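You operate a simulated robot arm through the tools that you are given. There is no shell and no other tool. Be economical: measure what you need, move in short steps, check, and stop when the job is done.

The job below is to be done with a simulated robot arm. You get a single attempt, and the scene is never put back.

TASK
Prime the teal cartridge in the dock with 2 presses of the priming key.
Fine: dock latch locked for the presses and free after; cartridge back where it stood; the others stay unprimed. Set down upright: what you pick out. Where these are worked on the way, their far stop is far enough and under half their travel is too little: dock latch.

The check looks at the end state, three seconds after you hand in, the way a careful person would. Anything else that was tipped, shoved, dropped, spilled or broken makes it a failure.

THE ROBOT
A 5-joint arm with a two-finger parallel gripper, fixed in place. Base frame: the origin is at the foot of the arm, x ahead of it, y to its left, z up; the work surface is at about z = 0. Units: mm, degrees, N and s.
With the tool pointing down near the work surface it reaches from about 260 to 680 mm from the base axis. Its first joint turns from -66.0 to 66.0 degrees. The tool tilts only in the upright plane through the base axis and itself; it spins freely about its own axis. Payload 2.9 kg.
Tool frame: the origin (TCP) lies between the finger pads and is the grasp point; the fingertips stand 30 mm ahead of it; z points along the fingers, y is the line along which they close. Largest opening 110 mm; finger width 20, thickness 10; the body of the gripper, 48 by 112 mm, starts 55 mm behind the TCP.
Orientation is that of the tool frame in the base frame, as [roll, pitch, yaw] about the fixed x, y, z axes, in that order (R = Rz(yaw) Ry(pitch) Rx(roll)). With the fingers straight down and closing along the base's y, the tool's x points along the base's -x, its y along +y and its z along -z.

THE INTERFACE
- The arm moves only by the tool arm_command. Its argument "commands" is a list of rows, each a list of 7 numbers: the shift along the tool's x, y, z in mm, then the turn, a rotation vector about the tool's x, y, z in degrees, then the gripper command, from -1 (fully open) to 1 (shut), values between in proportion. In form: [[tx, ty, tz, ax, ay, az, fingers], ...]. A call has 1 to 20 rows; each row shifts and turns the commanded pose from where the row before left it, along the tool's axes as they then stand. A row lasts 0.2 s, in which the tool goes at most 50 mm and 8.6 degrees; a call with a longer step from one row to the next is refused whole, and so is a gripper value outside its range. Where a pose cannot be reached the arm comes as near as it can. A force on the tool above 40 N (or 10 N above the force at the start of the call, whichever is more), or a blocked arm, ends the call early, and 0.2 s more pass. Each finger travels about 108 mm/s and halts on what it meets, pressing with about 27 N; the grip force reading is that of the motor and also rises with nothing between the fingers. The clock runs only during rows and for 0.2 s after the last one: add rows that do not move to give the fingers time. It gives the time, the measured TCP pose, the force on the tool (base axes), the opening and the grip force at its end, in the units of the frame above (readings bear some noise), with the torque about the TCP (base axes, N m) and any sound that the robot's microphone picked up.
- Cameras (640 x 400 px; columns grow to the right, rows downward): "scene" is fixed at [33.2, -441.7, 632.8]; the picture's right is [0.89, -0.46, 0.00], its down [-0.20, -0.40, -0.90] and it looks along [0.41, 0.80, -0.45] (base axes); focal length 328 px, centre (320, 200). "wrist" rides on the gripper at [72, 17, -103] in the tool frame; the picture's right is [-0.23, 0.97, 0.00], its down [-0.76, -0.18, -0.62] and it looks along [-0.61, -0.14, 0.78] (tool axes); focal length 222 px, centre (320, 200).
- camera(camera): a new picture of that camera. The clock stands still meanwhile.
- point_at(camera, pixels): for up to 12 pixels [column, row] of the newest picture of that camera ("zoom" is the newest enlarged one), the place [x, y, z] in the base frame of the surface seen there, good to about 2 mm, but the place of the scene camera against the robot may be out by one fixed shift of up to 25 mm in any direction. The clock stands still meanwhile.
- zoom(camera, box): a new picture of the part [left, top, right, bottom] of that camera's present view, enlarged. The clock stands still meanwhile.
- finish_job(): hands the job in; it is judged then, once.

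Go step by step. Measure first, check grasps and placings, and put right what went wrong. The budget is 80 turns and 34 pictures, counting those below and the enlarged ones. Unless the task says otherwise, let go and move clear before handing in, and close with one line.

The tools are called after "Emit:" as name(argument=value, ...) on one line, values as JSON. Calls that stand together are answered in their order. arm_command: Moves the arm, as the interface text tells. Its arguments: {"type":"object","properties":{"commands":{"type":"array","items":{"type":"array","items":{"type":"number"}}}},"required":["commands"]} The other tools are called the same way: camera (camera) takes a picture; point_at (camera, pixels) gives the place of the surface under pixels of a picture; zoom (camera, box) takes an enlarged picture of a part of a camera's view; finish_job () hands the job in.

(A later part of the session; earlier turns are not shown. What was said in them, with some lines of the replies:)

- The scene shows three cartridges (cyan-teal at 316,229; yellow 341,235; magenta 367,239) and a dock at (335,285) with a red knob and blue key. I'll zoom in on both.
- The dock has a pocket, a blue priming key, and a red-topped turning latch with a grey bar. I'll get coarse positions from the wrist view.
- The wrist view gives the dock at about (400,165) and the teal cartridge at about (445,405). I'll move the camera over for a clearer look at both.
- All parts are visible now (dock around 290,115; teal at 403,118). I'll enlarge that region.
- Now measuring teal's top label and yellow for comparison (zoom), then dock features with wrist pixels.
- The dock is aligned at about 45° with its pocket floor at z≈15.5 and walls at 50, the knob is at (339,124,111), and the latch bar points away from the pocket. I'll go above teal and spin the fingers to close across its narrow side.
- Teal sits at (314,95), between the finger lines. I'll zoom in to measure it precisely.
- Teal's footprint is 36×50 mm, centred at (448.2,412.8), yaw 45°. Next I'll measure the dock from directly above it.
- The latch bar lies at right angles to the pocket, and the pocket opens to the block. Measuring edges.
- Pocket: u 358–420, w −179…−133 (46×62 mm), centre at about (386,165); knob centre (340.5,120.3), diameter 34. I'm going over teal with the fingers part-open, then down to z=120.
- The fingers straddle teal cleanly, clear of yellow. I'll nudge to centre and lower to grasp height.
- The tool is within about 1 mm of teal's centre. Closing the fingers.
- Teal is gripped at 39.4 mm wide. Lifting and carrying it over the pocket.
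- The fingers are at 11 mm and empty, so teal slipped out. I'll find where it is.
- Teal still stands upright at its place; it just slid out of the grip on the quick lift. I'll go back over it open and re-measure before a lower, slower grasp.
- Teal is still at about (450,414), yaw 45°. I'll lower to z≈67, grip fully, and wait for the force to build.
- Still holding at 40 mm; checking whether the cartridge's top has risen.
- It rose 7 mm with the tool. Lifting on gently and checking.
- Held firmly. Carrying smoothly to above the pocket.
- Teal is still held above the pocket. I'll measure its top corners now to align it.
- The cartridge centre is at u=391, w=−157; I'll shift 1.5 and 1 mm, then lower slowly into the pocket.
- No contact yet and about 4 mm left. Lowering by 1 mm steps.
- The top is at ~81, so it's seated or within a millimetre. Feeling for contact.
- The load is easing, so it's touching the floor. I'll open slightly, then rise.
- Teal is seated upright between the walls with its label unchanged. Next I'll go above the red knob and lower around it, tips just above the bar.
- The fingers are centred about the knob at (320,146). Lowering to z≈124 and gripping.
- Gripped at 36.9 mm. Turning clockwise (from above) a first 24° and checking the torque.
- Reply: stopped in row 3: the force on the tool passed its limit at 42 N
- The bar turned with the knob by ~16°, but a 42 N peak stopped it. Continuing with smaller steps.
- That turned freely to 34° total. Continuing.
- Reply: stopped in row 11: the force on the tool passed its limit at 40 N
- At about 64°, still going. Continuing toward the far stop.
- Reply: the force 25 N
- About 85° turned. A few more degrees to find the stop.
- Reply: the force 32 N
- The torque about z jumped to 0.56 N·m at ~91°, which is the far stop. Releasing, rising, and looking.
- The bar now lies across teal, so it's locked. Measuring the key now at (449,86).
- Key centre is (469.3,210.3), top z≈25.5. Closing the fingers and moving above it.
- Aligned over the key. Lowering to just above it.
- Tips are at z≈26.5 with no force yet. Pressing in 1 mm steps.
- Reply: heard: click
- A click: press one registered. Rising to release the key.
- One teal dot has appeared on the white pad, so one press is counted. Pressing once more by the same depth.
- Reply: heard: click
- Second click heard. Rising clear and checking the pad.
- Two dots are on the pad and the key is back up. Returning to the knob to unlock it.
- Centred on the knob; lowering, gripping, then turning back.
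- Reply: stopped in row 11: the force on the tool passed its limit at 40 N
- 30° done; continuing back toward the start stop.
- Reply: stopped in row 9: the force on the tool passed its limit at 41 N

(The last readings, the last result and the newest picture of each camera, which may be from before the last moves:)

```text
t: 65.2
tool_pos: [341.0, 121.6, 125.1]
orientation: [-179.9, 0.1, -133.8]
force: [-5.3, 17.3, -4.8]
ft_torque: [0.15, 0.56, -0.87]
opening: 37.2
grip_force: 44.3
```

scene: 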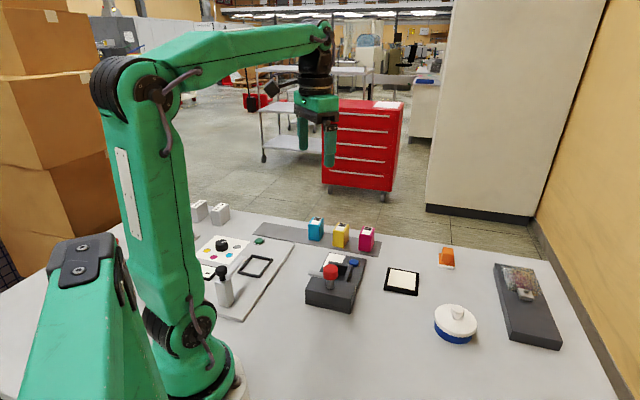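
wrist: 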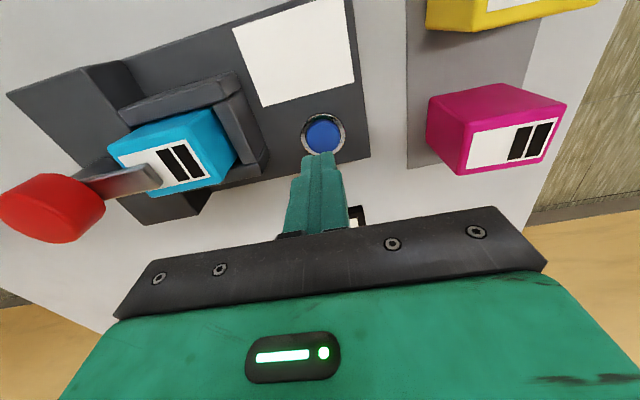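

The reverse torque (−0.87 N·m) shows the start stop, so the latch is free. Releasing, rising, and moving over teal to check.

Emit:
arm_command(commands=[[0, 0, 0, 0, 0, 0, 0.2], [0, 0, 0, 0, 0, 0, 0.0], [0, 0, 0, 0, 0, 0, -0.2], [0, 0, -20, 0, 0, 0, -0.2], [0, 0, -35, 0, 0, 1.2, -0.2], [0, 0, -35, 0, 0, 0, -0.2], [-31, 0, 0, 0, 0, 0, -0.2], [-31, 0, 0, 0, 0, 0, -0.2], [0, 0, 0, 0, 0, 0, -0.2], [0, 0, 0, 0, 0, 0, -0.2]])

Emit:
zoom(camera="wrist", box=[220, 0, 420, 140])

```text
t: 67.4
tool_pos: [383.8, 164.1, 216.3]
orientation: [-179.9, 0.1, -135.2]
force: [-0.6, 0.0, 0.5]
ft_torque: [0.02, 0.02, 0.01]
opening: 65.9
grip_force: 0.0
```

```text
2.86 times, centred on (320, 70) of wrist
```

zoom: 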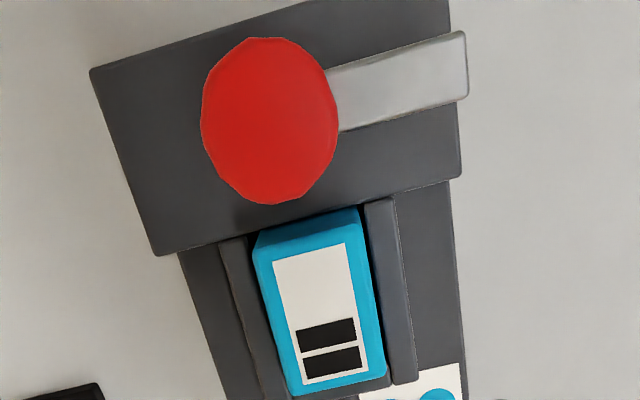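

Emit:
point_at(camera="zoom", pixels=[[274, 263], [342, 245], [366, 368], [307, 382], [254, 256], [359, 228], [383, 374], [297, 393]])

```text
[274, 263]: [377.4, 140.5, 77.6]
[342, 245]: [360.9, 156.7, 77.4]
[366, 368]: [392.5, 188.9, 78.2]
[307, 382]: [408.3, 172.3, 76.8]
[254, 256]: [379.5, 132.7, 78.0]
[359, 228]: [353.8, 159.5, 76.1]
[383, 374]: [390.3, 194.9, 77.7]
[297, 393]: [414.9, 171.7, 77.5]
```

Latch is free; teal stands at (384.7,164.6) with its top at z≈77.5. Lowering around it.

Emit:
arm_command(commands=[[-0.8, -0.2, 40, 0, 0, 0, -0.2], [0, 0, 40, 0, 0, 0, -0.2], [0, 0, 30, 0, 0, 0, -0.1], [0, 0, 14, 0, 0, 0, 0.05], [0, 0, 0, 0, 0, 0, 0.05], [0, 0, 0, 0, 0, 0, 0.05]])

Emit:
arm_command(commands=[[0, 0, 3, 0, 0, 0, 0.05], [0, 0, 0, 0, 0, 0, 0.05], [0, 0, 0, 0, 0, 0, 0.05]])

```text
t: 68.8
tool_pos: [387.2, 164.2, 90.8]
orientation: [-179.9, 0.2, -135.1]
force: [0.7, 0.7, 0.2]
ft_torque: [0.01, 0.02, -0.05]
opening: 52.3
grip_force: 0.1
```

```text
t: 69.6
tool_pos: [387.0, 164.9, 88.9]
orientation: [-180.0, 0.1, -135.1]
force: [0.0, 1.0, 0.0]
ft_torque: [-0.01, -0.02, 0.03]
opening: 52.1
grip_force: 0.1
```

Now at z≈88.5; lowering 7 mm in small steps so the tips stay just above the walls.

Emit:
arm_command(commands=[[0, 0, 3, 0, 0, 0, 0.05], [0, 0, 2, 0, 0, 0, 0.05], [0, 0, 1, 0, 0, 0, 0.05], [0, 0, 1, 0, 0, 0, 0.05], [0, 0, 0, 0, 0, 0, 0.05]])

```text
t: 70.8
tool_pos: [385.9, 166.0, 80.6]
orientation: [-179.8, 0.1, -135.2]
force: [0.3, 0.0, 0.0]
ft_torque: [-0.01, 0.0, 0.01]
opening: 52.3
grip_force: 0.1
```

No wall contact. Gripping and lifting slowly.

Emit:
arm_command(commands=[[0, 0, 0, 0, 0, 0, 0.2], [0, 0, 0, 0, 0, 0, 0.5], [0, 0, 0, 0, 0, 0, 1], [0, 0, 0, 0, 0, 0, 1], [0, 0, 0, 0, 0, 0, 1], [0, 0, -0.5, 0, 0, 0, 1], [0, 0, -1, 0, 0, 0, 1], [0, 0, -2, 0, 0, 0, 1], [0, 0, -2, 0, 0, 0, 1], [0, 0, -3, 0, 0, 0, 1], [0, 0, -4, 0, 0, 0, 1], [0, 0, -5, 0, 0, 0, 1], [0, 0, -5, 0, 0, 0, 1], [0, 0, 0, 0, 0, 0, 1]])

```text
t: 73.8
tool_pos: [385.4, 166.4, 102.4]
orientation: [-179.8, 0.2, -135.1]
force: [0.9, 0.6, -0.7]
ft_torque: [0.0, -0.02, -0.06]
opening: 39.5
grip_force: 27.1
```

Opening still reads 39.5. Continuing the lift.

Emit:
arm_command(commands=[[0, 0, -4, 0, 0, 0, 1], [0, 0, -6, 0, 0, 0, 1], [0, 0, -7, 0, 0, 0, 1], [0, 0, -7, 0, 0, 0, 1], [0, 0, -7, 0, 0, 0, 1], [0, 0, -7, 0, 0, 0, 1], [0, 0, -4, 0, 0, 0, 1], [0, 0, 0, 0, 0, 0, 1], [0, 0, 0, 0, 0, 0, 1]])

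Emit:
zoom(camera="wrist", box=[240, 80, 400, 230])

```text
t: 75.8
tool_pos: [385.1, 164.5, 145.6]
orientation: [-179.8, 0.2, -135.1]
force: [-0.2, 1.1, -1.7]
ft_torque: [-0.01, -0.02, -0.01]
opening: 39.6
grip_force: 27.4
```

```text
2.67 times, centred on (320, 155) of wrist
```

zoom: 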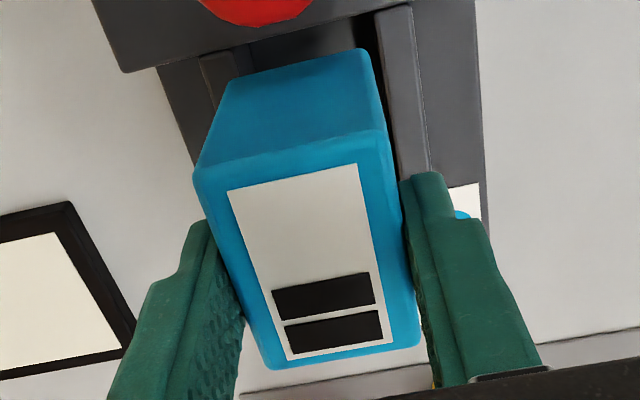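

Emit:
point_at(camera="zoom", pixels=[[228, 192], [356, 165], [392, 343], [290, 359], [196, 175], [386, 135], [417, 342], [266, 364], [235, 90], [365, 60]])

```text
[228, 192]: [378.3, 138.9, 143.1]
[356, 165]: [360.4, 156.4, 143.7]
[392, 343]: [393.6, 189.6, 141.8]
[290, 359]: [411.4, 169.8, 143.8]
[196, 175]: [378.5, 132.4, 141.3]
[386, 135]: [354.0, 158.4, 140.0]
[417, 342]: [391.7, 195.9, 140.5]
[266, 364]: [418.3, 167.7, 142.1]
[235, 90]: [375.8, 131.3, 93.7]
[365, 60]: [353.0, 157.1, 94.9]
```

Held with the top at 143, centre at u=388.4, w=−157.1. Carrying it back to its first place (448.3,412.7).

Emit:
arm_command(commands=[[-6.2, 3.71, 0, 0, 0, 0, 1], [-10.86, 6.5, 0, 0, 0, 0, 1], [-15.51, 9.29, 0, 0, 0, 0, 1], [-15.51, 9.29, 0, 0, 0, 0, 1], [-15.51, 9.29, 0, 0, 0, 0, 1], [-15.51, 9.29, 0, 0, 0, 0, 1], [-15.51, 9.29, 0, 0, 0, 0, 1], [-15.51, 9.29, 0, 0, 0, 0, 1], [-15.51, 9.29, 0, 0, 0, 0, 1], [-15.51, 9.29, 0, 0, 0, 0, 1], [-15.51, 9.29, 0, 0, 0, 0, 1], [-15.51, 9.29, 0, 0, 0, 0, 1], [-15.51, 9.29, 0, 0, 0, 0, 1], [-15.51, 9.29, 0, 0, 0, 0, 1], [-10.86, 6.5, 0, 0, 0, 0, 1], [-6.2, 3.71, 0, 0, 0, 0, 1], [0, 0, 0, 0, 0, 0, 1], [0, 0, 0, 0, 0, 0, 1]])

Emit:
zoom(camera="wrist", box=[240, 80, 400, 230])

```text
t: 79.6
tool_pos: [447.6, 414.2, 145.7]
orientation: [-180.0, 0.0, -135.1]
force: [-0.8, -0.5, -1.4]
ft_torque: [0.03, -0.02, 0.01]
opening: 39.5
grip_force: 27.7
```

```text
2.67 times, centred on (320, 155) of wrist
```

zoom: 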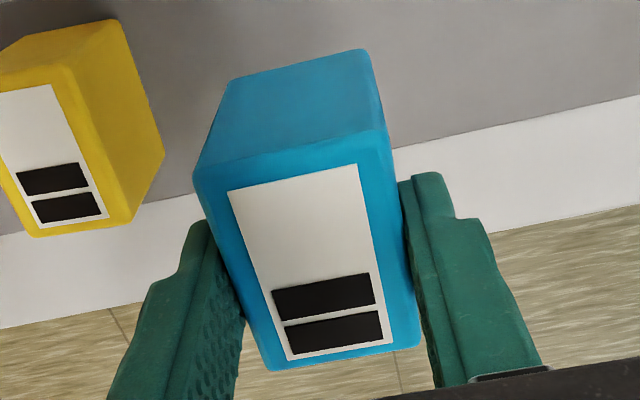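

Emit:
point_at(camera="zoom", pixels=[[228, 192], [356, 165], [392, 343], [290, 359], [196, 175], [386, 135], [417, 342], [266, 364], [300, 230], [330, 250]])

```text
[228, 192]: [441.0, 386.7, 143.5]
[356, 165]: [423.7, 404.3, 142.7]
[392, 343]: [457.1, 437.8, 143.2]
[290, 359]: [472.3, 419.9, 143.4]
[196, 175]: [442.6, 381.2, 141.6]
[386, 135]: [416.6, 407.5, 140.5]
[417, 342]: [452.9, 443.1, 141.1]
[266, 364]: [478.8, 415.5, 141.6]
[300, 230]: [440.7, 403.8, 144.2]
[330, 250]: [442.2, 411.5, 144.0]
```

Its centre is (448.2,412.0) against the original (448.3,412.7), matching. Lowering 77 mm, slowly at the end.

Emit:
arm_command(commands=[[-0.4, 0.3, 4, 0, 0, 0, 1], [0, 0, 8, 0, 0, 0, 1], [0, 0, 10, 0, 0, 0, 1], [0, 0, 10, 0, 0, 0, 1], [0, 0, 10, 0, 0, 0, 1], [0, 0, 10, 0, 0, 0, 1], [0, 0, 8, 0, 0, 0, 1], [0, 0, 6, 0, 0, 0, 1], [0, 0, 4, 0, 0, 0, 1], [0, 0, 2, 0, 0, 0, 1], [0, 0, 1, 0, 0, 0, 1], [0, 0, 1, 0, 0, 0, 1], [0, 0, 0, 0, 0, 0, 1], [0, 0, 0, 0, 0, 0, 1]])

Emit:
arm_command(commands=[[0, 0, 1, 0, 0, 0, 1], [0, 0, 0.7, 0, 0, 0, 1], [0, 0, 0, 0, 0, 0, 1]])

```text
t: 82.6
tool_pos: [448.9, 414.4, 71.7]
orientation: [180.0, 0.1, -135.2]
force: [0.5, 0.7, -0.5]
ft_torque: [0.01, 0.0, 0.01]
opening: 39.7
grip_force: 27.0
```

```text
t: 83.4
tool_pos: [447.6, 415.0, 70.2]
orientation: [-180.0, 0.1, -135.2]
force: [0.2, -0.4, -1.9]
ft_torque: [0.0, -0.01, 0.0]
opening: 39.7
grip_force: 27.1
```

Not touching yet. Half-millimetre steps.

Emit:
arm_command(commands=[[0, 0, 0.5, 0, 0, 0, 1], [0, 0, 0.5, 0, 0, 0, 1], [0, 0, 0, 0, 0, 0, 1]])

Emit:
arm_command(commands=[[0, 0, 0.5, 0, 0, 0, 1], [0, 0, 0, 0, 0, 0, 1]])

```text
t: 84.2
tool_pos: [447.3, 416.2, 69.1]
orientation: [-180.0, 0.1, -135.0]
force: [-1.0, 0.3, -1.8]
ft_torque: [-0.01, 0.01, -0.02]
opening: 39.5
grip_force: 26.6
```

```text
t: 84.8
tool_pos: [448.1, 414.6, 68.2]
orientation: [-180.0, 0.1, -135.0]
force: [0.7, -0.2, -1.8]
ft_torque: [-0.02, 0.01, -0.01]
opening: 39.6
grip_force: 27.3
```

Emit:
arm_command(commands=[[0, 0, 0.5, 0, 0, 0, 1], [0, 0, 0.5, 0, 0, 0, 1], [0, 0, 0, 0, 0, 0, 1]])

Emit:
arm_command(commands=[[0, 0, 0.5, 0, 0, 0, 1], [0, 0, 0.5, 0, 0, 0, 1], [0, 0, 0, 0, 0, 0, 1]])

```text
t: 85.6
tool_pos: [447.4, 415.3, 69.1]
orientation: [180.0, 0.1, -135.0]
force: [-3.5, -0.8, 5.9]
ft_torque: [-0.12, 0.28, -0.05]
opening: 39.6
grip_force: 27.3
```

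```text
t: 86.4
tool_pos: [447.9, 415.5, 68.4]
orientation: [179.9, 0.3, -134.9]
force: [-10.9, -5.3, 21.1]
ft_torque: [-0.21, 0.33, 0.0]
opening: 39.6
grip_force: 27.0
```

Firmly on the surface now (21 N). Backing off 0.9 mm, then releasing and rising.

Emit:
arm_command(commands=[[0, 0, -0.9, 0, 0, 0, 1], [0, 0, 0, 0, 0, 0, 1], [0, 0, 0, 0, 0, 0, 0.2], [0, 0, 0, 0, 0, 0, 0.0], [0, 0, 0, 0, 0, 0, -0.2], [0, 0, 0, 0, 0, 0, -0.2], [0, 0, -10, 0, 0, 0, -0.2], [0, 0, -30, 0, 0, 0, -0.2], [0, 0, -40, 0, 0, 0, -0.2], [0, 0, -40, 0, 0, 0, -0.2], [0, 0, 0, 0, 0, 0, -0.2], [0, 0, 0, 0, 0, 0, -0.2]])

Emit:
zoom(camera="wrist", box=[220, 30, 400, 160])

```text
t: 89.0
tool_pos: [449.7, 415.2, 187.1]
orientation: [-180.0, 0.3, -135.1]
force: [-0.2, -0.5, 0.2]
ft_torque: [0.01, 0.0, 0.0]
opening: 66.2
grip_force: 0.0
```

```text
3.08 times, centred on (310, 95) of wrist
```

zoom: 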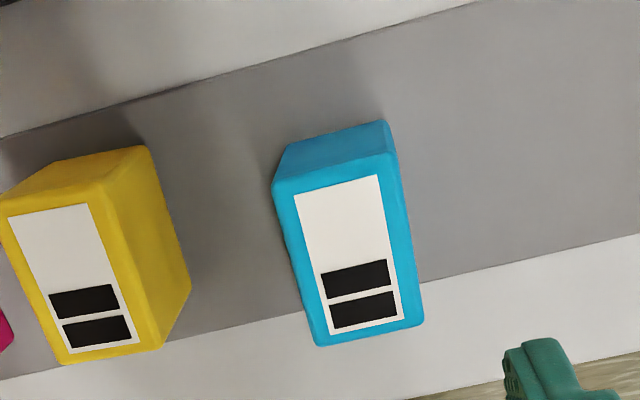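

Emit:
point_at(camera="zoom", pixels=[[294, 193], [376, 177], [401, 318], [330, 333], [275, 190], [392, 158], [421, 320], [318, 344]])

Emit:
zoom(camera="scene", box=[280, 200, 440, 320])

```text
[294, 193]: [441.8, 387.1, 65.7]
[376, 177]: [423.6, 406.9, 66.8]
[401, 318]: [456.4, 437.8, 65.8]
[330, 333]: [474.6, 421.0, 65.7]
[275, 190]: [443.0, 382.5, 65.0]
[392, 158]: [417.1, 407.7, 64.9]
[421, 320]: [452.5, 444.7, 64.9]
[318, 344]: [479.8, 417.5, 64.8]
```

```text
3.33 times, centred on (360, 260) of scene
```

zoom: 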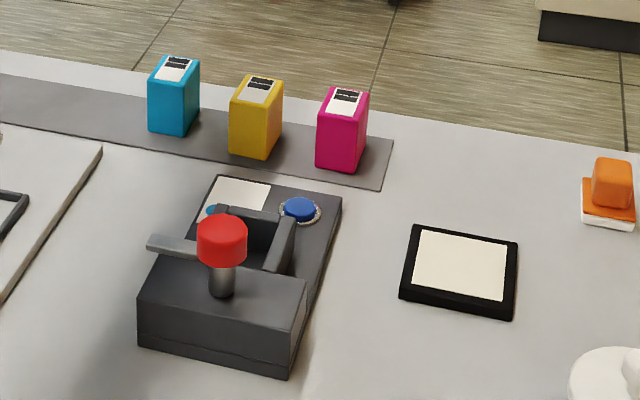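

Teal stands upright at (449,413), within 1 mm of its first place. The latch is back at its free stop, the pad shows its teal dots, and nothing else has moved. Handing in.

Emit:
finish_job()

```text
The job is handed in.
```

The teal cartridge was primed with 2 presses while the latch was locked. The latch is free again, and the cartridge is upright within about 1 mm of where it stood; my first grasp slipped, but it never tipped.
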